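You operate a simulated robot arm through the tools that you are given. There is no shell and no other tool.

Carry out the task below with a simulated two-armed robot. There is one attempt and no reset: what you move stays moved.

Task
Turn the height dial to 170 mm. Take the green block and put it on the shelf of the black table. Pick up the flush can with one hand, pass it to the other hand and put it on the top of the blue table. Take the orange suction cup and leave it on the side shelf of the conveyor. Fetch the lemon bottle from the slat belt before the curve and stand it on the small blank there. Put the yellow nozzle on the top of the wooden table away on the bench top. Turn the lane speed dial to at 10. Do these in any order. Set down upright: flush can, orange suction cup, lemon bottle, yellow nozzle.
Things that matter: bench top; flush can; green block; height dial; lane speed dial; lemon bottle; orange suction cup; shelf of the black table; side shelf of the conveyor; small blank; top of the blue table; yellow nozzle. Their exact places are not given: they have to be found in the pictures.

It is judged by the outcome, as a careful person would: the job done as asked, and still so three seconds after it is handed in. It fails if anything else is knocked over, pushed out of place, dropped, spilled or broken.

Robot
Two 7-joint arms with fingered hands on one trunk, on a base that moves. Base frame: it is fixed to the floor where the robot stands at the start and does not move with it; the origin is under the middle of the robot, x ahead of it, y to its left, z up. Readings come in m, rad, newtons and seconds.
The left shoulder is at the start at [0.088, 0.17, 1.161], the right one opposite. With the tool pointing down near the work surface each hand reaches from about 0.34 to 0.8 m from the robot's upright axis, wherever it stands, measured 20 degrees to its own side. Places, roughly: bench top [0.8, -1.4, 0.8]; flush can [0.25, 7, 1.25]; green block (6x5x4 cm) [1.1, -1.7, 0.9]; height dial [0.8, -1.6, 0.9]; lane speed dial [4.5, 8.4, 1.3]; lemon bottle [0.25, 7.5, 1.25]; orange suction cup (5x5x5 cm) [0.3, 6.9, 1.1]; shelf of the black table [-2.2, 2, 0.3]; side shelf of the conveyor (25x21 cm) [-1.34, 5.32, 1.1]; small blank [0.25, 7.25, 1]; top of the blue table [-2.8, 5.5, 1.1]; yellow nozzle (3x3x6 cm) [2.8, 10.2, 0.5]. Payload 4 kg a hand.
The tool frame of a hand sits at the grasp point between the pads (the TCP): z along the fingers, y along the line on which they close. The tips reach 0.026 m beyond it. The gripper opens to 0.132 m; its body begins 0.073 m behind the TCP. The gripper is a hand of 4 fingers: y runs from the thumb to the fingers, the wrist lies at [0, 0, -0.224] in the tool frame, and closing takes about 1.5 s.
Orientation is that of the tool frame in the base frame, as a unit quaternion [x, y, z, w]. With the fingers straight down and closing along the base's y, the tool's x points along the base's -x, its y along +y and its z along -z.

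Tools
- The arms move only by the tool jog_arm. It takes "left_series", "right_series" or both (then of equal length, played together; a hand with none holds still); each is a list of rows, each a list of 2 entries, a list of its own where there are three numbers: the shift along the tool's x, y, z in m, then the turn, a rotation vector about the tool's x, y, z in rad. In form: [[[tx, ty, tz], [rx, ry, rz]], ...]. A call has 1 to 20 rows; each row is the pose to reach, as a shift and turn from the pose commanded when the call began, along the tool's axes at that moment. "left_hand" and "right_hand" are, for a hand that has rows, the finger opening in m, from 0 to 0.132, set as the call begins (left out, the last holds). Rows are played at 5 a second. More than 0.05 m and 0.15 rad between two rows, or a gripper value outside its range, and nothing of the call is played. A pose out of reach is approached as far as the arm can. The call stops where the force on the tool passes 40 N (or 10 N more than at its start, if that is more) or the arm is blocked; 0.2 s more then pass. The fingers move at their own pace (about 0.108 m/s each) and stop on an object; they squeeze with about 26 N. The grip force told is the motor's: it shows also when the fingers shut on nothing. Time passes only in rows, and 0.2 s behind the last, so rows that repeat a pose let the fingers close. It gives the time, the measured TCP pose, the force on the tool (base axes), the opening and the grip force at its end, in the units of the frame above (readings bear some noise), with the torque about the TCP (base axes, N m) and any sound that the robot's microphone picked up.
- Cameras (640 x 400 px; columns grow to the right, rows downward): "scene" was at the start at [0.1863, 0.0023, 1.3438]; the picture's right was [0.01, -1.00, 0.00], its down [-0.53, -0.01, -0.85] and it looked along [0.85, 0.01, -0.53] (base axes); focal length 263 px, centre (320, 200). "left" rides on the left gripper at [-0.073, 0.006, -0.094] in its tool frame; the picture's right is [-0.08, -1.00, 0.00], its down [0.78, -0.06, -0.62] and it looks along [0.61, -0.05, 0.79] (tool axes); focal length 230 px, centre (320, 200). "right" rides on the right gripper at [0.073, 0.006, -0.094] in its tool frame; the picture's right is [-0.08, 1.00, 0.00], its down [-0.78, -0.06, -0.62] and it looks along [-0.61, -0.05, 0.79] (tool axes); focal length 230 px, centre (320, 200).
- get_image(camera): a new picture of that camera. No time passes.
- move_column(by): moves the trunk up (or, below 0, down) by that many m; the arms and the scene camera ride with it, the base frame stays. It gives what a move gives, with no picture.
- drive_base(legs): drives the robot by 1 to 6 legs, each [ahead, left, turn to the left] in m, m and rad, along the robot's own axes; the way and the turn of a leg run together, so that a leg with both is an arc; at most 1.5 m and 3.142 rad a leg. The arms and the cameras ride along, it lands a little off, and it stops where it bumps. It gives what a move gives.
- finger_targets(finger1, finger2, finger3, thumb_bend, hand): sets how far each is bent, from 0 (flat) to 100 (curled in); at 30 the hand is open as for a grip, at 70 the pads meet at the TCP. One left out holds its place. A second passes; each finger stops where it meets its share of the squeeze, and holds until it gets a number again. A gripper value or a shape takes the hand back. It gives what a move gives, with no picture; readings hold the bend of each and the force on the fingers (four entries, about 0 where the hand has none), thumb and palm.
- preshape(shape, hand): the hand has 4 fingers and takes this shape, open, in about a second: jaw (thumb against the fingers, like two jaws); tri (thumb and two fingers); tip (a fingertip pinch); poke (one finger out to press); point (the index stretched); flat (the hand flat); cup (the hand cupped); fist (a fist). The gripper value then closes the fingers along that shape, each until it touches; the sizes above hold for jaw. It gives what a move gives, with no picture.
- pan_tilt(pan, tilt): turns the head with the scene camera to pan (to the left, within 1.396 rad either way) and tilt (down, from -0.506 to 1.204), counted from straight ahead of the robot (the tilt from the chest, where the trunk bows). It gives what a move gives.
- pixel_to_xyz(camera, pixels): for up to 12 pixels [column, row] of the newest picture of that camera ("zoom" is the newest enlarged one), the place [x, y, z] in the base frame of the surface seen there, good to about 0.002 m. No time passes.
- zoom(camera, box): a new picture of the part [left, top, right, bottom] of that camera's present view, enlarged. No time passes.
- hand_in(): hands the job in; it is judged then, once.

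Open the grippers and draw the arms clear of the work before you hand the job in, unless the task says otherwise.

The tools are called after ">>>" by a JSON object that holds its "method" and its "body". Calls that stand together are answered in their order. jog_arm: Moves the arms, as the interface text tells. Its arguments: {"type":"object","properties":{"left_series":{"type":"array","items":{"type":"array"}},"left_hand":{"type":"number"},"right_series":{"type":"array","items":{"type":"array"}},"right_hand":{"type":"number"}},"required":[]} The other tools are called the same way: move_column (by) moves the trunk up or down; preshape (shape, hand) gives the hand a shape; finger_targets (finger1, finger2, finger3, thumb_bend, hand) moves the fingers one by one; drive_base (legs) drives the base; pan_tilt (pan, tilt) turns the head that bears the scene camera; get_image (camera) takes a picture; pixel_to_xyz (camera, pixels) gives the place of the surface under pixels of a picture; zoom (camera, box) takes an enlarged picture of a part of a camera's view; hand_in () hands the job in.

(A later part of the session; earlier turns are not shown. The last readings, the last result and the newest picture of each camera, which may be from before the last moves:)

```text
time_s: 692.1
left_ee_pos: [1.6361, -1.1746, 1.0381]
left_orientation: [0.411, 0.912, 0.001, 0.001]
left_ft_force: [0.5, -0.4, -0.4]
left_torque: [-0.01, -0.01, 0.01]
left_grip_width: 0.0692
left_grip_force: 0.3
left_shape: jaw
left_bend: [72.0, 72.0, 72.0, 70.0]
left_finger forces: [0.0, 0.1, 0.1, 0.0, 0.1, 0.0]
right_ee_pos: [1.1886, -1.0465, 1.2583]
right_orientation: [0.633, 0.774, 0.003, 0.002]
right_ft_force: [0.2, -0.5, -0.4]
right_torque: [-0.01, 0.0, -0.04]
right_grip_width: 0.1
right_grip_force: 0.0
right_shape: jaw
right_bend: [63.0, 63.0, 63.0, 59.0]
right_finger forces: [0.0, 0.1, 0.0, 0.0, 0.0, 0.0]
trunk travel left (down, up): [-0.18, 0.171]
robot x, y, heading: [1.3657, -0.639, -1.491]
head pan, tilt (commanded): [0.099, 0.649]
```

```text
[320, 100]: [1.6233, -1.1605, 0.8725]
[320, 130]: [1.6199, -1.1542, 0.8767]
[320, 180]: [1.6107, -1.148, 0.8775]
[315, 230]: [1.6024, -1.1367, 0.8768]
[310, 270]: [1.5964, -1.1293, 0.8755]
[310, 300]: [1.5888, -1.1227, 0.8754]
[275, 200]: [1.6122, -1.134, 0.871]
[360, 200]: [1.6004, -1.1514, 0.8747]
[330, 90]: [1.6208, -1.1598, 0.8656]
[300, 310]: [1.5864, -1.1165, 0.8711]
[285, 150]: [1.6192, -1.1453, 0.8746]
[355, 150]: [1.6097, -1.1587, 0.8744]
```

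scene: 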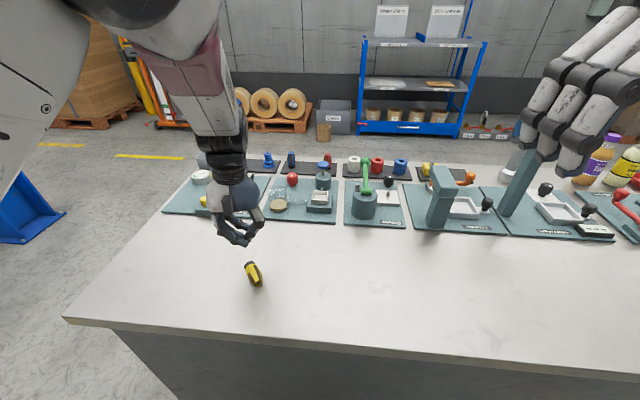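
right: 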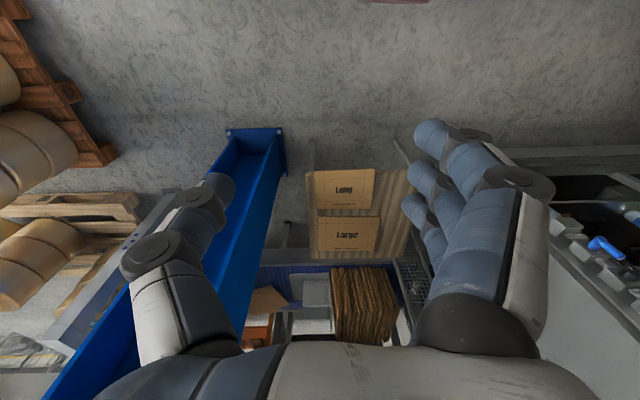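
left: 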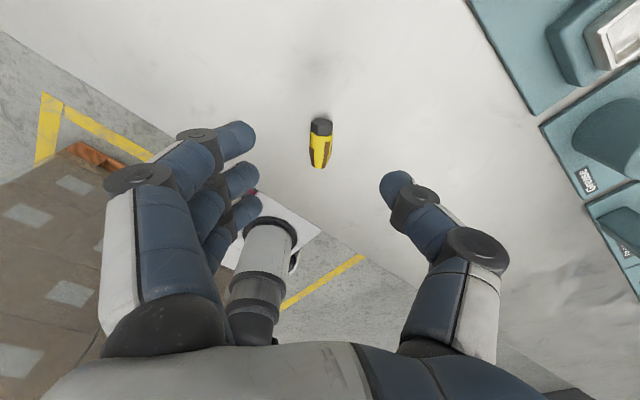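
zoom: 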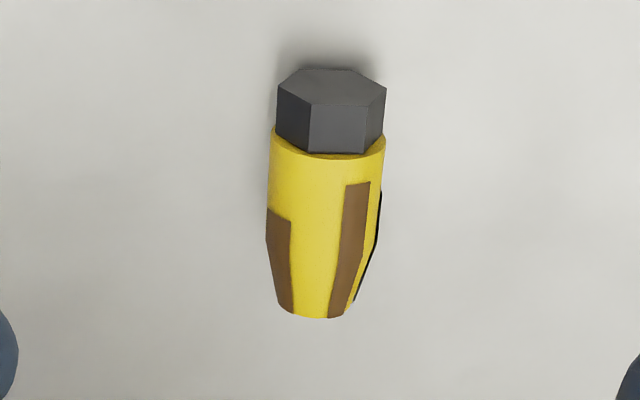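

Nozzle: top end (1.587,-1.1185), base end (1.622,-1.164), lying at z≈0.865. I set the fingers for a two-finger pinch (middle and thumb half closed, others open) and check their shape.

>>> {"method": "finger_targets", "body": {"hand": "left", "finger1": 30, "finger2": 55, "finger3": 30, "thumb_bend": 55}}

>>> {"method": "get_image", "body": {"camera": "left"}}

```text
time_s: 693.1
left_ee_pos: [1.637, -1.1738, 1.0369]
left_orientation: [0.411, 0.912, 0.003, 0.001]
left_ft_force: [-0.7, -0.3, 0.2]
left_torque: [0.01, 0.0, 0.03]
left_grip_width: 0.0947
left_grip_force: 0.0
left_shape: fingers
left_bend: [30.0, 55.0, 30.0, 55.0]
left_finger forces: [0.0, 0.1, 0.1, 0.0, 0.0, 0.0]
right_ee_pos: [1.1883, -1.0468, 1.2619]
right_orientation: [0.633, 0.774, 0.003, 0.002]
right_ft_force: [0.0, 0.0, -0.1]
right_torque: [-0.04, -0.03, 0.03]
right_grip_width: 0.0999
right_grip_force: 0.2
right_shape: jaw
right_bend: [63.0, 63.0, 63.0, 59.0]
right_finger forces: [0.0, 0.0, 0.0, 0.0, 0.0, 0.0]
trunk travel left (down, up): [-0.18, 0.171]
robot x, y, heading: [1.3654, -0.6347, -1.483]
head pan, tilt (commanded): [0.099, 0.649]
```

```text
taken
```

left: 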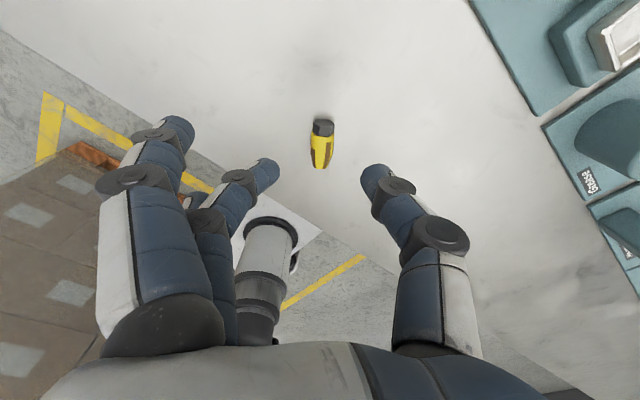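

Finger and thumb tips are symmetric about the centre line (265 and 378 px). I move above the nozzle's top end and descend to z≈0.93.

>>> {"method": "jog_arm", "body": {"left_series": [[[0.0322, -0.0008, 0], [0, 0, 0]], [[0.0645, -0.0016, 0], [0, 0, 0]], [[0.0645, -0.0016, 0.04], [0, 0, 0]], [[0.0645, -0.0016, 0.08], [0, 0, 0]], [[0.0645, -0.0016, 0.105], [0, 0, 0]], [[0.0645, -0.0016, 0.105], [0, 0, 0]]]}}

>>> {"method": "get_image", "body": {"camera": "left"}}

```text
time_s: 694.5
left_ee_pos: [1.5948, -1.1307, 0.9331]
left_orientation: [0.407, 0.913, -0.001, 0.002]
left_ft_force: [-0.6, -0.2, 0.5]
left_torque: [0.03, 0.03, 0.03]
left_grip_width: 0.0949
left_grip_force: 0.0
left_shape: fingers
left_bend: [30.0, 55.0, 30.0, 55.0]
left_finger forces: [0.1, 0.1, 0.0, 0.0, 0.1, 0.0]
right_ee_pos: [1.1867, -1.0457, 1.2599]
right_orientation: [0.633, 0.774, 0.002, 0.003]
right_ft_force: [0.3, 0.1, 0.5]
right_torque: [0.02, -0.01, 0.03]
right_grip_width: 0.0997
right_grip_force: 0.0
right_shape: jaw
right_bend: [63.0, 63.0, 63.0, 59.0]
right_finger forces: [0.0, 0.0, 0.1, 0.0, 0.1, 0.0]
trunk travel left (down, up): [-0.18, 0.171]
robot x, y, heading: [1.3669, -0.6363, -1.486]
head pan, tilt (commanded): [0.099, 0.649]
```

```text
taken
```

left: 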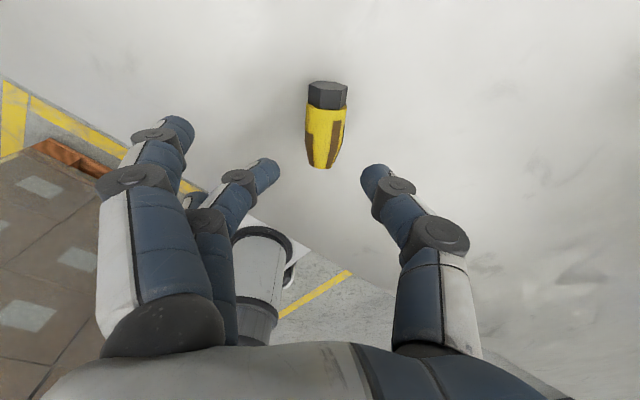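

The top end is about 1.6 cm beyond the TCP along the nozzle. I shift 6 mm toward it and descend to TCP z≈0.880.

>>> {"method": "jog_arm", "body": {"left_series": [[[0.003, 0.001, 0.02], [0, 0, 0]], [[0.006, 0.001, 0.04], [0, 0, 0]], [[0.006, 0.001, 0.053], [0, 0, 0]], [[0.006, 0.001, 0.053], [0, 0, 0]]]}}

>>> {"method": "get_image", "body": {"camera": "left"}}

```text
time_s: 695.5
left_ee_pos: [1.5962, -1.1249, 0.8826]
left_orientation: [0.405, 0.914, -0.002, 0.008]
left_ft_force: [-2.7, 0.5, 23.2]
left_torque: [-0.51, 0.8, -0.1]
left_grip_width: 0.0965
left_grip_force: 11.2
left_shape: fingers
left_bend: [30.0, 55.0, 30.0, 56.0]
left_finger forces: [0.0, 0.5, 0.0, 0.0, 22.8, 0.1]
right_ee_pos: [1.1865, -1.0447, 1.2615]
right_orientation: [0.634, 0.774, 0.002, 0.003]
right_ft_force: [-1.0, 0.1, -0.3]
right_torque: [0.0, 0.0, 0.03]
right_grip_width: 0.0998
right_grip_force: 0.1
right_shape: jaw
right_bend: [63.0, 63.0, 63.0, 59.0]
right_finger forces: [0.0, 0.0, 0.0, 0.1, 0.0, 0.0]
trunk travel left (down, up): [-0.18, 0.171]
robot x, y, heading: [1.3683, -0.6387, -1.486]
head pan, tilt (commanded): [0.099, 0.649]
```

```text
taken
```

left: 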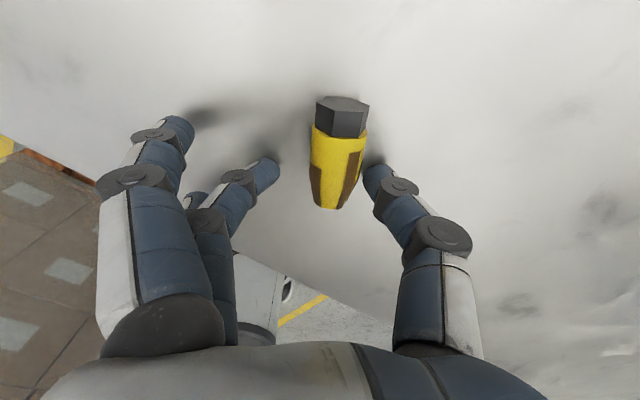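

The thumb touches the bench (23 N). I raise 7 mm and shift 6 mm toward the thumb side to centre on the nozzle.

>>> {"method": "jog_arm", "body": {"left_series": [[[0, 0, -0.007], [0, 0, 0]], [[0, -0.006, -0.007], [0, 0, 0]], [[0, -0.006, -0.007], [0, 0, 0]]]}}

>>> {"method": "get_image", "body": {"camera": "left"}}

```text
time_s: 696.3
left_ee_pos: [1.5935, -1.1246, 0.8834]
left_orientation: [0.403, 0.915, 0.007, 0.004]
left_ft_force: [3.3, -4.5, 21.4]
left_torque: [-0.71, 0.43, 0.25]
left_grip_width: 0.0952
left_grip_force: 10.7
left_shape: fingers
left_bend: [30.0, 55.0, 30.0, 56.0]
left_finger forces: [0.1, 0.0, 0.0, 0.0, 21.2, 0.0]
right_ee_pos: [1.1877, -1.0448, 1.2605]
right_orientation: [0.634, 0.774, 0.003, 0.003]
right_ft_force: [0.2, 0.7, 0.7]
right_torque: [0.02, 0.0, -0.02]
right_grip_width: 0.0997
right_grip_force: 0.1
right_shape: jaw
right_bend: [63.0, 63.0, 63.0, 59.0]
right_finger forces: [0.1, 0.0, 0.0, 0.0, 0.0, 0.0]
trunk travel left (down, up): [-0.18, 0.171]
robot x, y, heading: [1.3644, -0.6363, -1.484]
head pan, tilt (commanded): [0.099, 0.649]
```

```text
taken
```

left: 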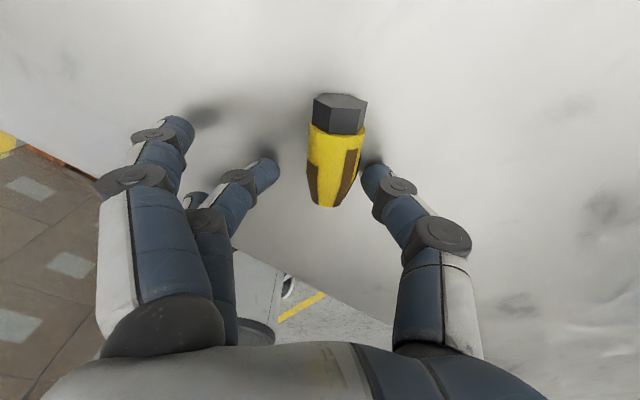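

The thumb still presses the bench; I raise another 8 mm.

>>> {"method": "jog_arm", "body": {"left_series": [[[0, 0, -0.004], [0, 0, 0]], [[0, 0, -0.008], [0, 0, 0]], [[0, 0, -0.008], [0, 0, 0]]]}}

>>> {"method": "get_image", "body": {"camera": "left"}}

```text
time_s: 697.1
left_ee_pos: [1.5939, -1.1233, 0.8877]
left_orientation: [0.403, 0.915, 0.009, 0.002]
left_ft_force: [-0.3, 1.1, -0.2]
left_torque: [-0.03, -0.01, -0.01]
left_grip_width: 0.0956
left_grip_force: 0.0
left_shape: fingers
left_bend: [30.0, 55.0, 30.0, 55.0]
left_finger forces: [0.0, 0.0, 0.0, 0.0, 0.1, 0.0]
right_ee_pos: [1.1873, -1.0474, 1.2604]
right_orientation: [0.633, 0.774, 0.003, 0.002]
right_ft_force: [0.2, -0.3, 0.7]
right_torque: [0.03, 0.04, 0.03]
right_grip_width: 0.1
right_grip_force: 0.0
right_shape: jaw
right_bend: [63.0, 63.0, 63.0, 59.0]
right_finger forces: [0.0, 0.0, 0.0, 0.0, 0.0, 0.1]
trunk travel left (down, up): [-0.18, 0.171]
robot x, y, heading: [1.3709, -0.6347, -1.487]
head pan, tilt (commanded): [0.099, 0.649]
```

```text
taken
```

left: 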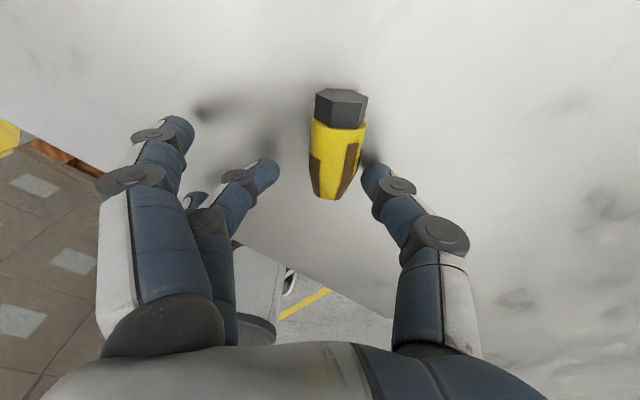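

The hand is free of the bench. I re-measure the nozzle's ends to centre and align the pinch.

>>> {"method": "pixel_to_xyz", "body": {"camera": "left", "pixels": [[325, 195], [330, 180], [338, 140], [341, 128], [342, 110], [342, 95], [316, 150], [362, 150]]}}

```text
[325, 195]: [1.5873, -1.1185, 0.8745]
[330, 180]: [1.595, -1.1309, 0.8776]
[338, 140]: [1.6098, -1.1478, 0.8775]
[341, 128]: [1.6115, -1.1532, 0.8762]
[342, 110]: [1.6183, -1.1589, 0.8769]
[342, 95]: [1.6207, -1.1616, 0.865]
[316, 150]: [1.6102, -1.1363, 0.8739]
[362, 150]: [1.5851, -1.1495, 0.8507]
```

The pinch point is within 3 mm of the TCP. I close middle finger and thumb together on the nozzle's top end.

>>> {"method": "finger_targets", "body": {"hand": "left", "finger2": 66, "thumb_bend": 66}}

>>> {"method": "get_image", "body": {"camera": "left"}}

```text
time_s: 698.1
left_ee_pos: [1.5921, -1.1255, 0.892]
left_orientation: [0.404, 0.915, 0.005, 0.002]
left_ft_force: [0.0, 0.3, 0.4]
left_torque: [-0.06, 0.02, 0.02]
left_grip_width: 0.078
left_grip_force: 0.1
left_shape: fingers
left_bend: [30.0, 66.0, 30.0, 66.0]
left_finger forces: [0.1, 0.0, 0.0, 0.0, 0.1, 0.1]
right_ee_pos: [1.1874, -1.0465, 1.2601]
right_orientation: [0.633, 0.774, 0.003, 0.002]
right_ft_force: [-0.9, -0.1, -0.3]
right_torque: [0.01, 0.0, 0.02]
right_grip_width: 0.0999
right_grip_force: 0.1
right_shape: jaw
right_bend: [63.0, 63.0, 63.0, 59.0]
right_finger forces: [0.0, 0.1, 0.0, 0.1, 0.1, 0.1]
trunk travel left (down, up): [-0.18, 0.171]
robot x, y, heading: [1.3686, -0.6364, -1.487]
head pan, tilt (commanded): [0.099, 0.649]
```

```text
taken
```

left: 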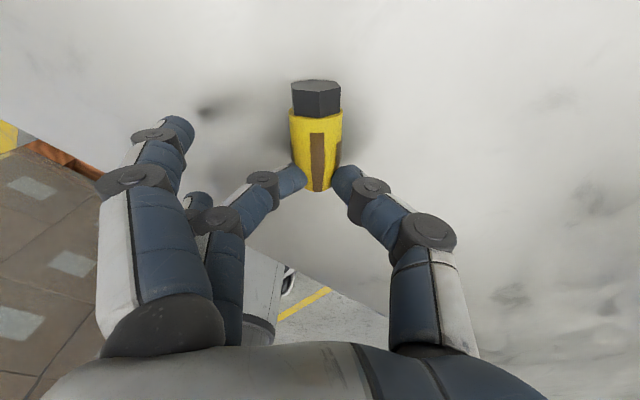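

The tips now touch the sides of the top end. I close a little more (69 each).

>>> {"method": "finger_targets", "body": {"hand": "left", "finger2": 69, "thumb_bend": 69}}

>>> {"method": "zoom", "body": {"camera": "left", "box": [250, 70, 390, 210]}}

```text
time_s: 699.1
left_ee_pos: [1.5904, -1.1263, 0.892]
left_orientation: [0.405, 0.914, 0.004, 0.003]
left_ft_force: [0.0, 0.3, 0.2]
left_torque: [-0.01, -0.03, 0.0]
left_grip_width: 0.0736
left_grip_force: 0.2
left_shape: fingers
left_bend: [30.0, 69.0, 30.0, 69.0]
left_finger forces: [0.0, 0.2, 0.1, 0.0, 0.3, 0.0]
right_ee_pos: [1.1889, -1.0473, 1.2596]
right_orientation: [0.633, 0.774, 0.003, 0.002]
right_ft_force: [-0.1, -0.1, -0.4]
right_torque: [-0.01, -0.02, 0.01]
right_grip_width: 0.0998
right_grip_force: 0.0
right_shape: jaw
right_bend: [63.0, 63.0, 63.0, 59.0]
right_finger forces: [0.0, 0.0, 0.1, 0.1, 0.0, 0.0]
trunk travel left (down, up): [-0.18, 0.171]
robot x, y, heading: [1.3725, -0.6337, -1.486]
head pan, tilt (commanded): [0.099, 0.649]
```

```text
2.86 times, centred on (320, 140) of left
```

zoom: 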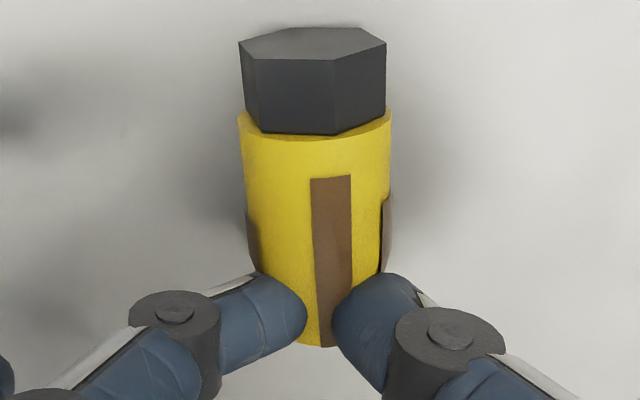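

The tips closed above the nozzle (they rise as they bend). I reopen to 60, lower further until the tips are near the bench, then close again.

>>> {"method": "finger_targets", "body": {"hand": "left", "finger2": 61, "thumb_bend": 61}}

>>> {"method": "jog_arm", "body": {"left_series": [[[0, 0, 0.005], [0, 0, 0]], [[0, 0, 0.01], [0, 0, 0]], [[0, 0, 0.01], [0, 0, 0]]]}}

>>> {"method": "zoom", "body": {"camera": "left", "box": [240, 70, 400, 230]}}

```text
time_s: 700.1
left_ee_pos: [1.5914, -1.1266, 0.8923]
left_orientation: [0.404, 0.915, 0.004, 0.002]
left_ft_force: [-0.6, 0.3, 1.0]
left_torque: [0.0, -0.01, 0.03]
left_grip_width: 0.0847
left_grip_force: 0.2
left_shape: fingers
left_bend: [30.0, 61.0, 30.0, 61.0]
left_finger forces: [0.0, 0.1, 0.0, 0.1, 0.0, 0.0]
right_ee_pos: [1.1881, -1.0471, 1.2606]
right_orientation: [0.633, 0.774, 0.003, 0.002]
right_ft_force: [-0.5, -1.1, 0.2]
right_torque: [0.0, 0.02, -0.02]
right_grip_width: 0.0996
right_grip_force: 0.1
right_shape: jaw
right_bend: [63.0, 63.0, 63.0, 59.0]
right_finger forces: [0.0, 0.0, 0.1, 0.1, 0.0, 0.0]
trunk travel left (down, up): [-0.18, 0.171]
robot x, y, heading: [1.369, -0.6397, -1.488]
head pan, tilt (commanded): [0.099, 0.649]
```

```text
time_s: 700.9
left_ee_pos: [1.5921, -1.1285, 0.8855]
left_orientation: [0.405, 0.914, 0.001, 0.005]
left_ft_force: [-0.2, 0.2, 0.2]
left_torque: [0.01, 0.0, 0.02]
left_grip_width: 0.0848
left_grip_force: 0.1
left_shape: fingers
left_bend: [30.0, 61.0, 30.0, 61.0]
left_finger forces: [0.0, 0.3, 0.1, 0.0, 0.1, 0.0]
right_ee_pos: [1.188, -1.048, 1.2611]
right_orientation: [0.634, 0.774, 0.002, 0.002]
right_ft_force: [-0.2, -0.1, 0.5]
right_torque: [0.01, -0.01, -0.02]
right_grip_width: 0.0999
right_grip_force: 0.1
right_shape: jaw
right_bend: [63.0, 63.0, 63.0, 59.0]
right_finger forces: [0.0, 0.1, 0.0, 0.0, 0.1, 0.0]
trunk travel left (down, up): [-0.18, 0.171]
robot x, y, heading: [1.3687, -0.6406, -1.487]
head pan, tilt (commanded): [0.099, 0.649]
```

```text
2.50 times, centred on (320, 150) of left
```

zoom: 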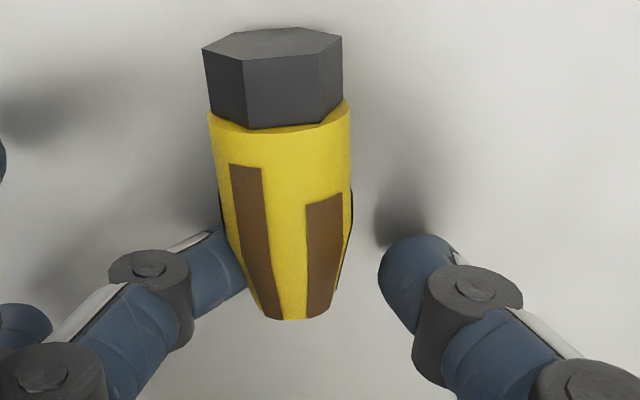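

Finger touches the nozzle's left side, thumb is about 8 mm off on the right. I shift 4 mm to centre and close both to 65.

>>> {"method": "jog_arm", "body": {"left_series": [[[0, 0.004, 0.002], [0, 0, 0]], [[0, 0.004, 0.002], [0, 0, 0]]]}}

>>> {"method": "finger_targets", "body": {"hand": "left", "finger2": 66, "thumb_bend": 66}}

>>> {"method": "zoom", "body": {"camera": "left", "box": [240, 70, 400, 230]}}

```text
time_s: 701.5
left_ee_pos: [1.5966, -1.1245, 0.8812]
left_orientation: [0.405, 0.914, 0.002, 0.007]
left_ft_force: [-0.5, -1.3, 9.9]
left_torque: [-0.2, 0.24, 0.04]
left_grip_width: 0.0855
left_grip_force: 4.6
left_shape: fingers
left_bend: [30.0, 61.0, 30.0, 61.0]
left_finger forces: [0.1, 0.0, 0.0, 0.1, 10.0, 0.0]
right_ee_pos: [1.1873, -1.0456, 1.2606]
right_orientation: [0.633, 0.774, 0.003, 0.002]
right_ft_force: [-0.3, 0.2, 0.3]
right_torque: [0.0, -0.02, 0.0]
right_grip_width: 0.0997
right_grip_force: 0.1
right_shape: jaw
right_bend: [63.0, 63.0, 63.0, 59.0]
right_finger forces: [0.1, 0.0, 0.0, 0.0, 0.2, 0.1]
trunk travel left (down, up): [-0.18, 0.171]
robot x, y, heading: [1.3714, -0.637, -1.489]
head pan, tilt (commanded): [0.099, 0.649]
```

```text
time_s: 702.5
left_ee_pos: [1.5956, -1.1224, 0.8798]
left_orientation: [0.405, 0.914, 0.005, 0.006]
left_ft_force: [0.2, -5.1, 13.6]
left_torque: [-0.29, 0.23, 0.04]
left_grip_width: 0.078
left_grip_force: 6.5
left_shape: fingers
left_bend: [30.0, 66.0, 30.0, 67.0]
left_finger forces: [0.0, 0.1, 0.1, 0.1, 14.0, 0.1]
right_ee_pos: [1.1873, -1.0459, 1.2602]
right_orientation: [0.634, 0.774, 0.002, 0.003]
right_ft_force: [0.4, 0.3, -0.1]
right_torque: [0.0, 0.04, 0.01]
right_grip_width: 0.0999
right_grip_force: 0.0
right_shape: jaw
right_bend: [63.0, 63.0, 63.0, 59.0]
right_finger forces: [0.1, 0.0, 0.0, 0.0, 0.0, 0.0]
trunk travel left (down, up): [-0.18, 0.171]
robot x, y, heading: [1.3664, -0.6338, -1.487]
head pan, tilt (commanded): [0.099, 0.649]
```

```text
2.50 times, centred on (320, 150) of left
```

zoom: 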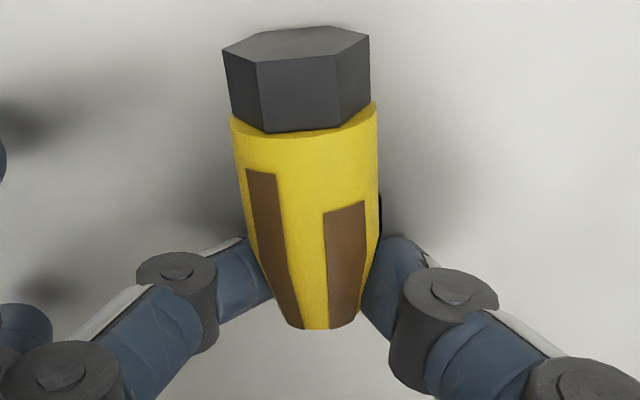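

Both tips are at the nozzle's sides now, the thumb lightly on the bench. I raise 4 mm and close further to pinch.

>>> {"method": "jog_arm", "body": {"left_series": [[[0, 0, -0.003], [0, 0, 0]], [[0, 0, -0.006], [0, 0, 0]]]}}

>>> {"method": "finger_targets", "body": {"hand": "left", "finger2": 71, "thumb_bend": 71}}

>>> {"method": "zoom", "body": {"camera": "left", "box": [240, 70, 400, 230]}}

```text
time_s: 703.1
left_ee_pos: [1.598, -1.1196, 0.8819]
left_orientation: [0.403, 0.915, 0.01, 0.001]
left_ft_force: [0.4, 1.1, -0.2]
left_torque: [-0.02, 0.0, 0.02]
left_grip_width: 0.0779
left_grip_force: 0.1
left_shape: fingers
left_bend: [30.0, 66.0, 30.0, 66.0]
left_finger forces: [0.0, 0.2, 0.0, 0.0, 0.2, 0.0]
right_ee_pos: [1.1869, -1.0461, 1.2607]
right_orientation: [0.633, 0.774, 0.003, 0.002]
right_ft_force: [0.2, -0.7, 0.7]
right_torque: [0.03, 0.01, 0.02]
right_grip_width: 0.0997
right_grip_force: 0.0
right_shape: jaw
right_bend: [63.0, 63.0, 63.0, 59.0]
right_finger forces: [0.0, 0.0, 0.0, 0.0, 0.0, 0.1]
trunk travel left (down, up): [-0.18, 0.171]
robot x, y, heading: [1.3689, -0.6351, -1.49]
head pan, tilt (commanded): [0.099, 0.649]
```

```text
time_s: 704.1
left_ee_pos: [1.5955, -1.1232, 0.8857]
left_orientation: [0.404, 0.915, 0.003, 0.003]
left_ft_force: [0.1, -0.4, -0.4]
left_torque: [0.0, -0.02, 0.03]
left_grip_width: 0.075
left_grip_force: 4.3
left_shape: fingers
left_bend: [30.0, 67.0, 30.0, 69.0]
left_finger forces: [0.0, 4.2, 0.0, 0.0, 4.1, 0.0]
right_ee_pos: [1.1872, -1.0475, 1.2603]
right_orientation: [0.634, 0.773, 0.003, 0.002]
right_ft_force: [-0.3, 0.3, 0.2]
right_torque: [-0.03, -0.03, 0.0]
right_grip_width: 0.0997
right_grip_force: 0.0
right_shape: jaw
right_bend: [63.0, 63.0, 63.0, 59.0]
right_finger forces: [0.1, 0.1, 0.0, 0.0, 0.0, 0.0]
trunk travel left (down, up): [-0.18, 0.171]
robot x, y, heading: [1.3678, -0.6404, -1.491]
head pan, tilt (commanded): [0.099, 0.649]
```

```text
2.50 times, centred on (320, 150) of left
```

zoom: 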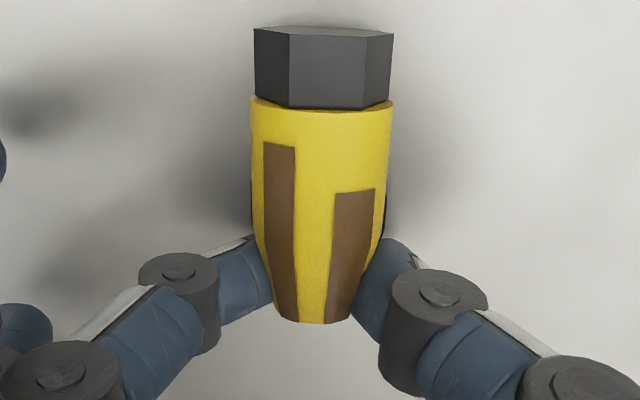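

A balanced pinch (4.2/4.1 N) near the top end. I raise this end along an arc about the base edge – first half – and look.

>>> {"method": "jog_arm", "body": {"left_series": [[[-0.0017, 0, -0.005], [0, 0, 0]], [[-0.0039, 0, -0.0097], [0, 0, 0]], [[-0.0065, 0, -0.0141], [0, 0, 0]], [[-0.0097, 0, -0.0183], [0, 0, 0]], [[-0.0132, 0, -0.022], [0, 0, 0]], [[-0.0171, 0, -0.0254], [0, 0, 0]], [[-0.0213, 0, -0.0284], [0, 0, 0]]]}}

>>> {"method": "get_image", "body": {"camera": "left"}}

>>> {"method": "zoom", "body": {"camera": "scene", "box": [210, 220, 310, 300]}}

```text
time_s: 705.7
left_ee_pos: [1.6056, -1.1395, 0.9154]
left_orientation: [0.407, 0.913, 0.003, 0.002]
left_ft_force: [0.1, 0.2, -1.4]
left_torque: [0.02, 0.02, -0.01]
left_grip_width: 0.075
left_grip_force: 4.5
left_shape: fingers
left_bend: [30.0, 67.0, 30.0, 69.0]
left_finger forces: [0.0, 4.2, 0.0, 0.0, 4.3, 0.0]
right_ee_pos: [1.1869, -1.0468, 1.2577]
right_orientation: [0.633, 0.774, 0.001, 0.002]
right_ft_force: [-0.9, 0.5, -0.8]
right_torque: [0.02, -0.03, 0.02]
right_grip_width: 0.0998
right_grip_force: 0.0
right_shape: jaw
right_bend: [63.0, 63.0, 63.0, 59.0]
right_finger forces: [0.0, 0.1, 0.0, 0.0, 0.0, 0.1]
trunk travel left (down, up): [-0.18, 0.171]
robot x, y, heading: [1.3654, -0.6381, -1.492]
head pan, tilt (commanded): [0.099, 0.649]
```

```text
taken
```

left: 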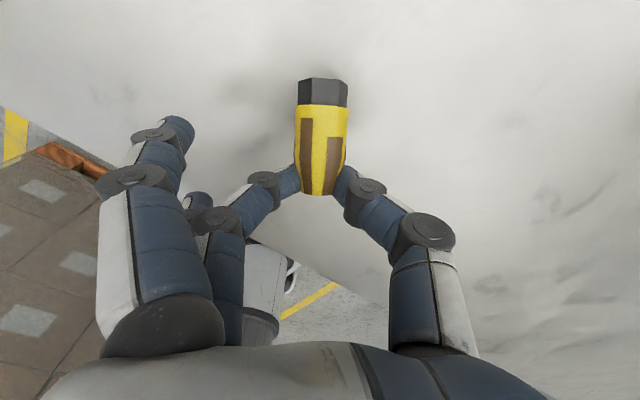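

```text
5.00 times, centred on (260, 260) of scene
```

zoom: 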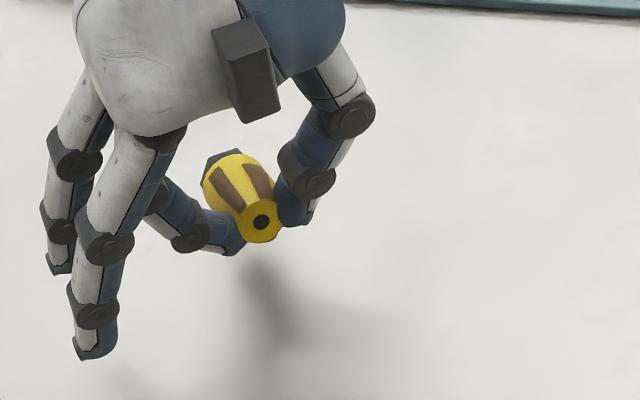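

The grip lifted it rigidly (still horizontal). At this height the nozzle could just hang upright, so I loosen the pinch slightly to let its base swing down.

>>> {"method": "finger_targets", "body": {"hand": "left", "finger2": 69, "thumb_bend": 70}}

>>> {"method": "zoom", "body": {"camera": "scene", "box": [210, 220, 310, 300]}}

```text
time_s: 706.7
left_ee_pos: [1.608, -1.1376, 0.9142]
left_orientation: [0.406, 0.914, 0.004, 0.003]
left_ft_force: [0.4, 0.1, -0.4]
left_torque: [-0.04, -0.01, 0.02]
left_grip_width: 0.0747
left_grip_force: 2.3
left_shape: fingers
left_bend: [30.0, 66.0, 30.0, 69.0]
left_finger forces: [0.1, 2.5, 0.0, 0.1, 2.8, 0.1]
right_ee_pos: [1.1884, -1.0461, 1.2598]
right_orientation: [0.634, 0.774, 0.003, 0.002]
right_ft_force: [0.0, 0.3, -0.1]
right_torque: [0.02, -0.01, -0.01]
right_grip_width: 0.0997
right_grip_force: 0.0
right_shape: jaw
right_bend: [63.0, 63.0, 63.0, 59.0]
right_finger forces: [0.0, 0.1, 0.0, 0.0, 0.1, 0.1]
trunk travel left (down, up): [-0.18, 0.171]
robot x, y, heading: [1.3681, -0.6389, -1.485]
head pan, tilt (commanded): [0.099, 0.649]
```

```text
5.00 times, centred on (260, 260) of scene
```

zoom: 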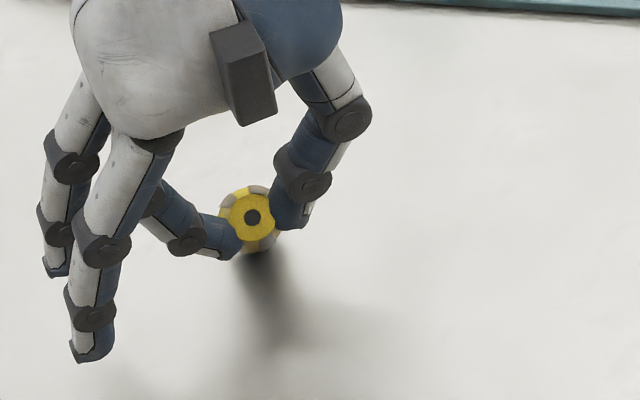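

The nozzle is swinging base-down: its top face now looks at the camera. I loosen a touch more.

>>> {"method": "finger_targets", "body": {"hand": "left", "finger2": 68, "thumb_bend": 70}}

>>> {"method": "zoom", "body": {"camera": "scene", "box": [210, 220, 310, 300]}}

>>> {"method": "zoom", "body": {"camera": "left", "box": [240, 70, 400, 230]}}

```text
time_s: 707.7
left_ee_pos: [1.6087, -1.1372, 0.9135]
left_orientation: [0.407, 0.914, 0.005, 0.003]
left_ft_force: [0.1, -0.3, -0.2]
left_torque: [-0.01, 0.02, -0.01]
left_grip_width: 0.0743
left_grip_force: 3.0
left_shape: fingers
left_bend: [30.0, 66.0, 30.0, 69.0]
left_finger forces: [0.0, 2.2, 0.0, 0.1, 2.4, 0.0]
right_ee_pos: [1.189, -1.0471, 1.2601]
right_orientation: [0.633, 0.774, 0.003, 0.002]
right_ft_force: [-0.2, -0.1, 0.4]
right_torque: [-0.04, 0.01, 0.0]
right_grip_width: 0.0999
right_grip_force: 0.0
right_shape: jaw
right_bend: [63.0, 63.0, 63.0, 59.0]
right_finger forces: [0.1, 0.1, 0.0, 0.0, 0.1, 0.0]
trunk travel left (down, up): [-0.18, 0.171]
robot x, y, heading: [1.3667, -0.6346, -1.49]
head pan, tilt (commanded): [0.099, 0.649]
```

```text
5.00 times, centred on (260, 260) of scene
```

zoom: 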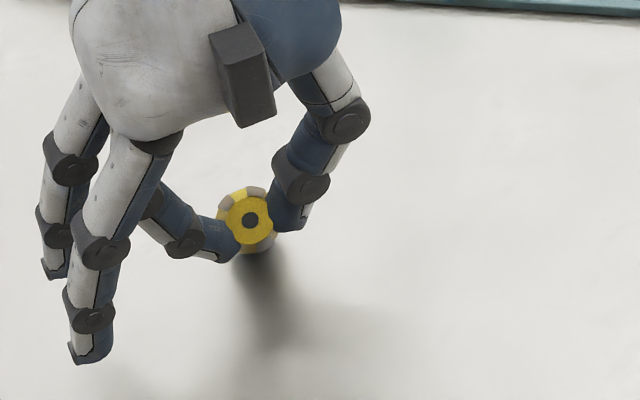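

```text
2.50 times, centred on (320, 150) of left
```

zoom: 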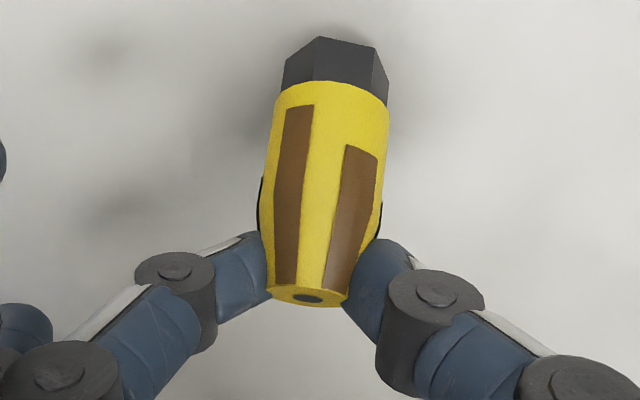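

The base edge has reached the bench (nozzle at about 46°). I raise the hand 8 mm gently so it can continue to swing upright.

>>> {"method": "jog_arm", "body": {"left_series": [[[-0.002, 0, -0.002], [0, 0, 0]], [[-0.004, 0, -0.004], [0, 0, 0]], [[-0.006, 0, -0.006], [0, 0, 0]], [[-0.008, 0, -0.008], [0, 0, 0]], [[-0.01, 0, -0.009], [0, 0, 0]]]}}

>>> {"method": "finger_targets", "body": {"hand": "left", "finger2": 67.5, "thumb_bend": 69.5}}

>>> {"method": "zoom", "body": {"camera": "scene", "box": [210, 220, 310, 300]}}

>>> {"method": "zoom", "body": {"camera": "left", "box": [240, 70, 400, 230]}}

```text
time_s: 708.9
left_ee_pos: [1.6154, -1.1465, 0.9245]
left_orientation: [0.406, 0.914, 0.003, 0.002]
left_ft_force: [-0.1, -0.1, -1.0]
left_torque: [0.0, -0.04, -0.01]
left_grip_width: 0.0744
left_grip_force: 1.8
left_shape: fingers
left_bend: [30.0, 66.0, 30.0, 69.0]
left_finger forces: [0.0, 2.3, 0.0, 0.0, 2.1, 0.0]
right_ee_pos: [1.1885, -1.0475, 1.2612]
right_orientation: [0.634, 0.773, 0.003, 0.002]
right_ft_force: [0.4, -0.5, 0.3]
right_torque: [0.0, 0.0, -0.01]
right_grip_width: 0.0997
right_grip_force: 0.1
right_shape: jaw
right_bend: [63.0, 63.0, 63.0, 59.0]
right_finger forces: [0.0, 0.0, 0.1, 0.0, 0.0, 0.0]
trunk travel left (down, up): [-0.18, 0.171]
robot x, y, heading: [1.3664, -0.6337, -1.482]
head pan, tilt (commanded): [0.099, 0.649]
```

```text
time_s: 709.9
left_ee_pos: [1.6147, -1.147, 0.9241]
left_orientation: [0.406, 0.914, 0.006, 0.002]
left_ft_force: [-0.3, 0.1, 0.1]
left_torque: [0.03, -0.01, 0.04]
left_grip_width: 0.0749
left_grip_force: 0.7
left_shape: fingers
left_bend: [30.0, 65.0, 30.0, 69.0]
left_finger forces: [0.1, 1.3, 0.0, 0.0, 1.3, 0.0]
right_ee_pos: [1.1879, -1.0474, 1.2606]
right_orientation: [0.633, 0.774, 0.002, 0.002]
right_ft_force: [0.7, -0.2, -0.2]
right_torque: [0.0, -0.01, 0.0]
right_grip_width: 0.0996
right_grip_force: 0.2
right_shape: jaw
right_bend: [63.0, 63.0, 63.0, 59.0]
right_finger forces: [0.0, 0.0, 0.0, 0.1, 0.1, 0.0]
trunk travel left (down, up): [-0.18, 0.171]
robot x, y, heading: [1.3672, -0.6407, -1.489]
head pan, tilt (commanded): [0.099, 0.649]
```

```text
5.00 times, centred on (260, 260) of scene
```

zoom: 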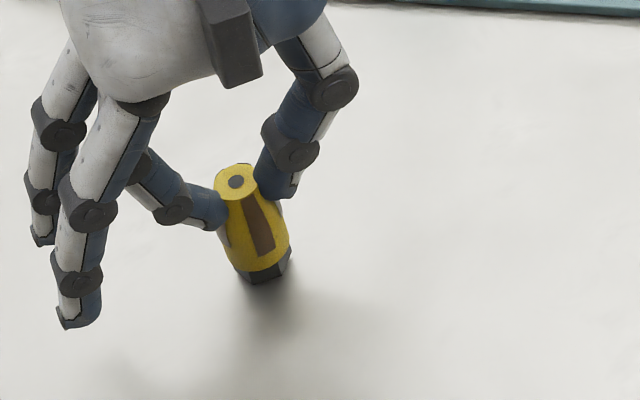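

```text
2.50 times, centred on (320, 150) of left
```

zoom: 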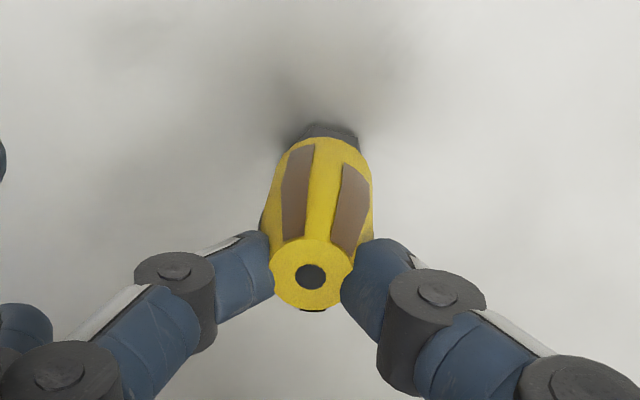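

The nozzle now hangs upright by its top end. I measure its top height to know how far its base is above the bench.

>>> {"method": "pixel_to_xyz", "body": {"camera": "zoom", "pixels": [[310, 250], [290, 280], [335, 280], [310, 300], [325, 200], [330, 150], [320, 132], [345, 135]]}}

```text
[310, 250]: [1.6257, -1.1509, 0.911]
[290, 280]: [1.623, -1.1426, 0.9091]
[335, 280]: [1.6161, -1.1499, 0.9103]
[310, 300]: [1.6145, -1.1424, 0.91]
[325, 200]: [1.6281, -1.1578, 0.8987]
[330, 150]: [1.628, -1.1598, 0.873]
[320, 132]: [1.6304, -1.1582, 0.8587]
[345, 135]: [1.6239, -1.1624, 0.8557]
```

Top face is level at z≈0.910, so the base is only ~2.5 mm above the bench and the nozzle is upright. I lower 3 mm gently and then open middle finger and thumb together.

>>> {"method": "jog_arm", "body": {"left_series": [[[0, 0, 0.001], [0, 0, 0]], [[0, 0, 0.002], [0, 0, 0]], [[0, 0, 0.003], [0, 0, 0]], [[0, 0, 0.004], [0, 0, 0]]]}}

>>> {"method": "zoom", "body": {"camera": "left", "box": [240, 70, 400, 230]}}

>>> {"method": "zoom", "body": {"camera": "scene", "box": [210, 220, 310, 300]}}

```text
time_s: 710.9
left_ee_pos: [1.6143, -1.1465, 0.9209]
left_orientation: [0.405, 0.914, 0.005, 0.003]
left_ft_force: [-0.7, 0.3, -0.4]
left_torque: [-0.03, 0.0, 0.02]
left_grip_width: 0.0747
left_grip_force: 1.1
left_shape: fingers
left_bend: [30.0, 65.0, 30.0, 69.0]
left_finger forces: [0.0, 1.3, 0.0, 0.1, 1.5, 0.0]
right_ee_pos: [1.1882, -1.0469, 1.2602]
right_orientation: [0.633, 0.774, 0.002, 0.002]
right_ft_force: [0.2, 0.6, 0.1]
right_torque: [0.02, 0.01, -0.02]
right_grip_width: 0.0997
right_grip_force: 0.1
right_shape: jaw
right_bend: [63.0, 63.0, 63.0, 59.0]
right_finger forces: [0.0, 0.1, 0.0, 0.1, 0.0, 0.0]
trunk travel left (down, up): [-0.18, 0.171]
robot x, y, heading: [1.3705, -0.6386, -1.487]
head pan, tilt (commanded): [0.099, 0.649]
```

```text
2.50 times, centred on (320, 150) of left
```

zoom: 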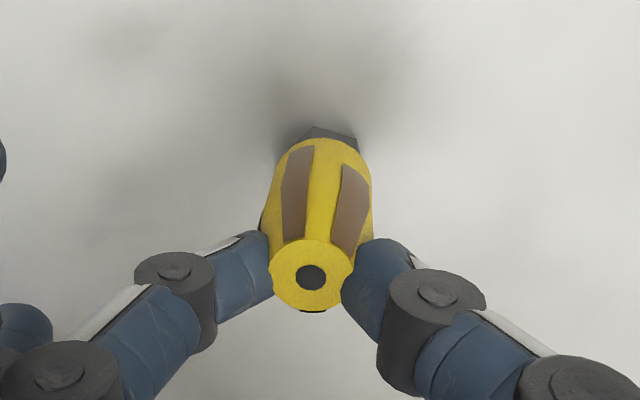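

```text
5.00 times, centred on (260, 260) of scene
```

zoom: 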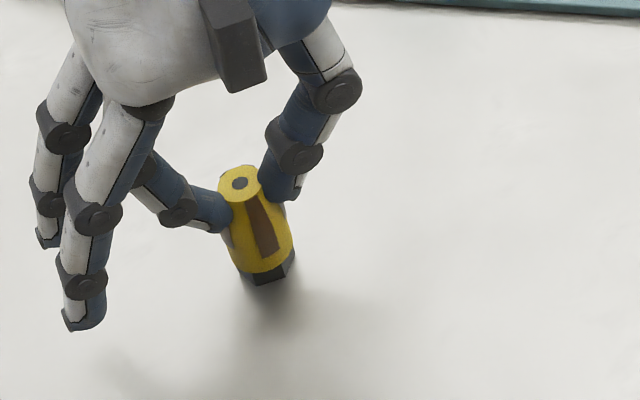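

The base is at the bench now. I open middle finger and thumb together to release it.

>>> {"method": "finger_targets", "body": {"hand": "left", "finger2": 60, "thumb_bend": 62}}

>>> {"method": "zoom", "body": {"camera": "left", "box": [240, 70, 400, 230]}}

>>> {"method": "zoom", "body": {"camera": "scene", "box": [210, 220, 310, 300]}}

```text
time_s: 711.9
left_ee_pos: [1.6155, -1.146, 0.9199]
left_orientation: [0.405, 0.914, 0.005, 0.002]
left_ft_force: [-0.5, 0.5, -0.7]
left_torque: [0.0, -0.05, 0.0]
left_grip_width: 0.0831
left_grip_force: 0.0
left_shape: fingers
left_bend: [30.0, 60.0, 30.0, 62.0]
left_finger forces: [0.0, 0.0, 0.0, 0.0, 0.0, 0.0]
right_ee_pos: [1.1874, -1.0475, 1.2611]
right_orientation: [0.633, 0.774, 0.003, 0.003]
right_ft_force: [0.1, 1.1, 0.0]
right_torque: [-0.01, -0.01, 0.01]
right_grip_width: 0.0998
right_grip_force: 0.0
right_shape: jaw
right_bend: [63.0, 63.0, 63.0, 59.0]
right_finger forces: [0.0, 0.0, 0.0, 0.0, 0.1, 0.0]
trunk travel left (down, up): [-0.18, 0.171]
robot x, y, heading: [1.37, -0.6377, -1.487]
head pan, tilt (commanded): [0.099, 0.649]
```

```text
2.50 times, centred on (320, 150) of left
```

zoom: 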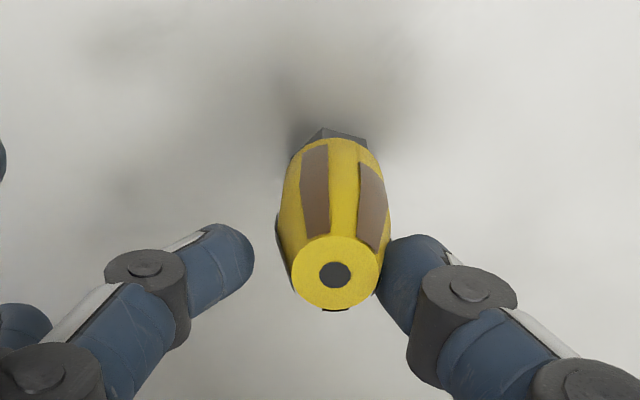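

```text
5.00 times, centred on (260, 260) of scene
```

zoom: 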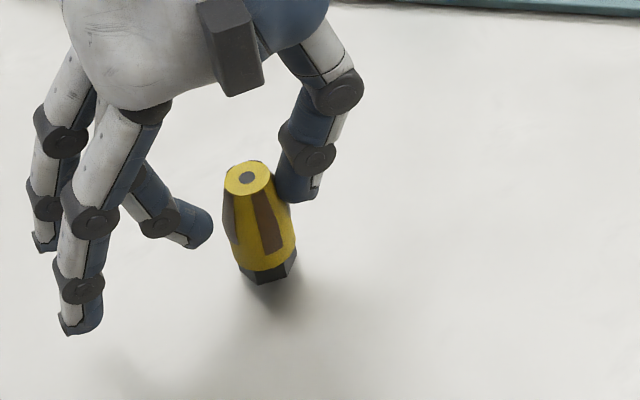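

The nozzle stands upright on the bench. I open thumb and finger wider and raise the hand straight up.

>>> {"method": "finger_targets", "body": {"hand": "left", "finger2": 55, "thumb_bend": 55}}

>>> {"method": "jog_arm", "body": {"left_series": [[[0, 0, -0.01], [0, 0, 0]], [[0, 0, -0.025], [0, 0, 0]], [[0, 0, -0.05], [0, 0, 0]], [[0, 0, -0.09], [0, 0, 0]], [[0, 0, -0.13], [0, 0, 0]], [[0, 0, -0.17], [0, 0, 0]]]}}

>>> {"method": "get_image", "body": {"camera": "scene"}}

>>> {"method": "zoom", "body": {"camera": "scene", "box": [210, 220, 310, 300]}}

```text
time_s: 712.9
left_ee_pos: [1.6138, -1.1465, 0.9201]
left_orientation: [0.405, 0.914, 0.004, 0.003]
left_ft_force: [1.2, -0.2, 0.2]
left_torque: [0.04, -0.03, 0.0]
left_grip_width: 0.0947
left_grip_force: 0.0
left_shape: fingers
left_bend: [30.0, 55.0, 30.0, 55.0]
left_finger forces: [0.1, 0.1, 0.0, 0.1, 0.1, 0.0]
right_ee_pos: [1.1869, -1.0468, 1.2611]
right_orientation: [0.633, 0.774, 0.002, 0.003]
right_ft_force: [0.7, 0.7, -0.4]
right_torque: [0.0, -0.04, -0.02]
right_grip_width: 0.1001
right_grip_force: 0.1
right_shape: jaw
right_bend: [63.0, 63.0, 63.0, 59.0]
right_finger forces: [0.0, 0.0, 0.1, 0.1, 0.0, 0.1]
trunk travel left (down, up): [-0.18, 0.171]
robot x, y, heading: [1.3677, -0.6338, -1.485]
head pan, tilt (commanded): [0.099, 0.649]
```

```text
time_s: 714.3
left_ee_pos: [1.6056, -1.1454, 1.0861]
left_orientation: [0.412, 0.911, 0.005, -0.006]
left_ft_force: [-0.4, -0.6, 0.5]
left_torque: [-0.02, -0.01, 0.02]
left_grip_width: 0.0948
left_grip_force: 0.1
left_shape: fingers
left_bend: [30.0, 55.0, 30.0, 55.0]
left_finger forces: [0.0, 0.0, 0.0, 0.1, 0.0, 0.1]
right_ee_pos: [1.1882, -1.0455, 1.2603]
right_orientation: [0.633, 0.774, 0.004, 0.002]
right_ft_force: [-0.5, 0.5, 0.5]
right_torque: [-0.02, 0.0, 0.0]
right_grip_width: 0.0998
right_grip_force: 0.1
right_shape: jaw
right_bend: [63.0, 63.0, 63.0, 59.0]
right_finger forces: [0.0, 0.0, 0.0, 0.0, 0.0, 0.0]
trunk travel left (down, up): [-0.18, 0.171]
robot x, y, heading: [1.3677, -0.6364, -1.487]
head pan, tilt (commanded): [0.099, 0.649]
```

```text
taken
```

scene: 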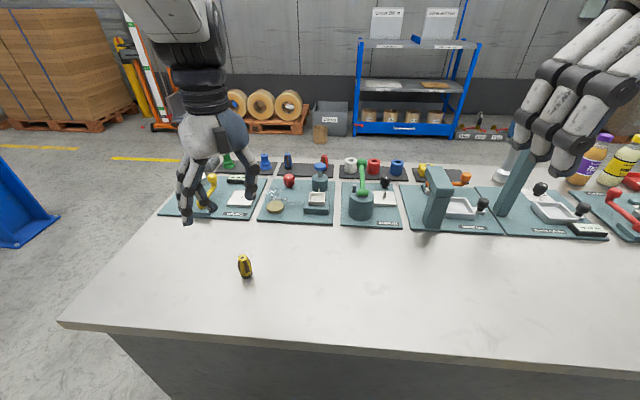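

```text
5.00 times, centred on (260, 260) of scene
```

zoom: 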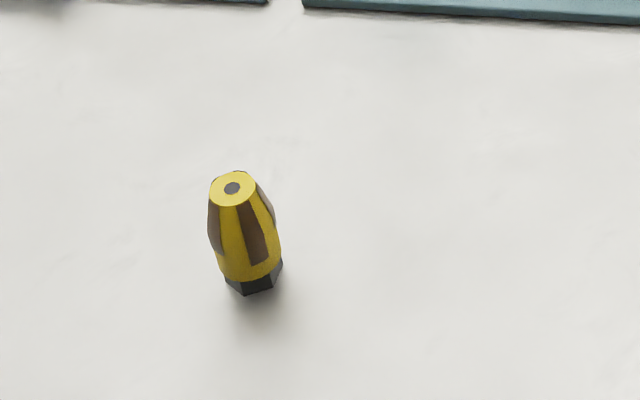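

The yellow nozzle stands upright on the bench top. While here I double-check the height dial from this side.

>>> {"method": "zoom", "body": {"camera": "scene", "box": [520, 170, 590, 230]}}

```text
6.67 times, centred on (555, 200) of scene
```

zoom: 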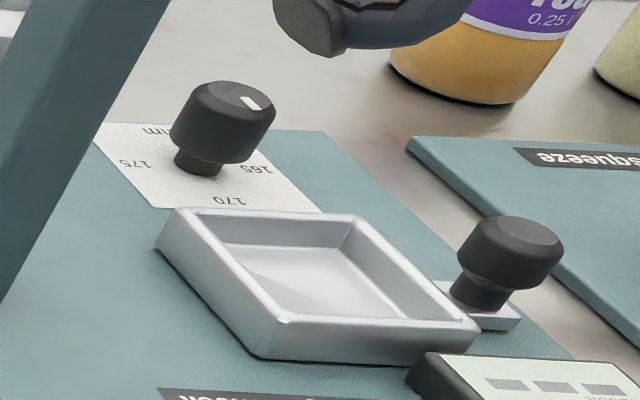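

I look closer at the pointer on the knob top from this angle.

>>> {"method": "zoom", "body": {"camera": "scene", "box": [530, 176, 566, 204]}}

>>> {"method": "pixel_to_xyz", "body": {"camera": "zoom", "pixels": [[300, 120], [330, 150], [280, 130], [240, 130], [200, 130], [350, 160], [290, 100], [250, 90], [220, 170], [300, 170]]}}

```text
14.29 times, centred on (548, 190) of scene
```

zoom: 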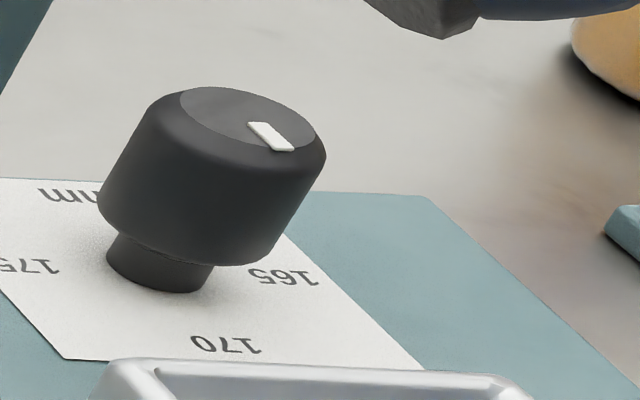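

```text
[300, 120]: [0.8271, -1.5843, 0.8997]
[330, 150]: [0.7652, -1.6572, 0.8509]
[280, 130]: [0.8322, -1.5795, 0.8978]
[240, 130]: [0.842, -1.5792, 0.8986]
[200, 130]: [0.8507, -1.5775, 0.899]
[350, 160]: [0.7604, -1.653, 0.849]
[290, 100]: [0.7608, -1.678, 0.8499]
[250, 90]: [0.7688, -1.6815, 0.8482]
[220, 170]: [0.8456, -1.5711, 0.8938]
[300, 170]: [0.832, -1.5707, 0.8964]
```

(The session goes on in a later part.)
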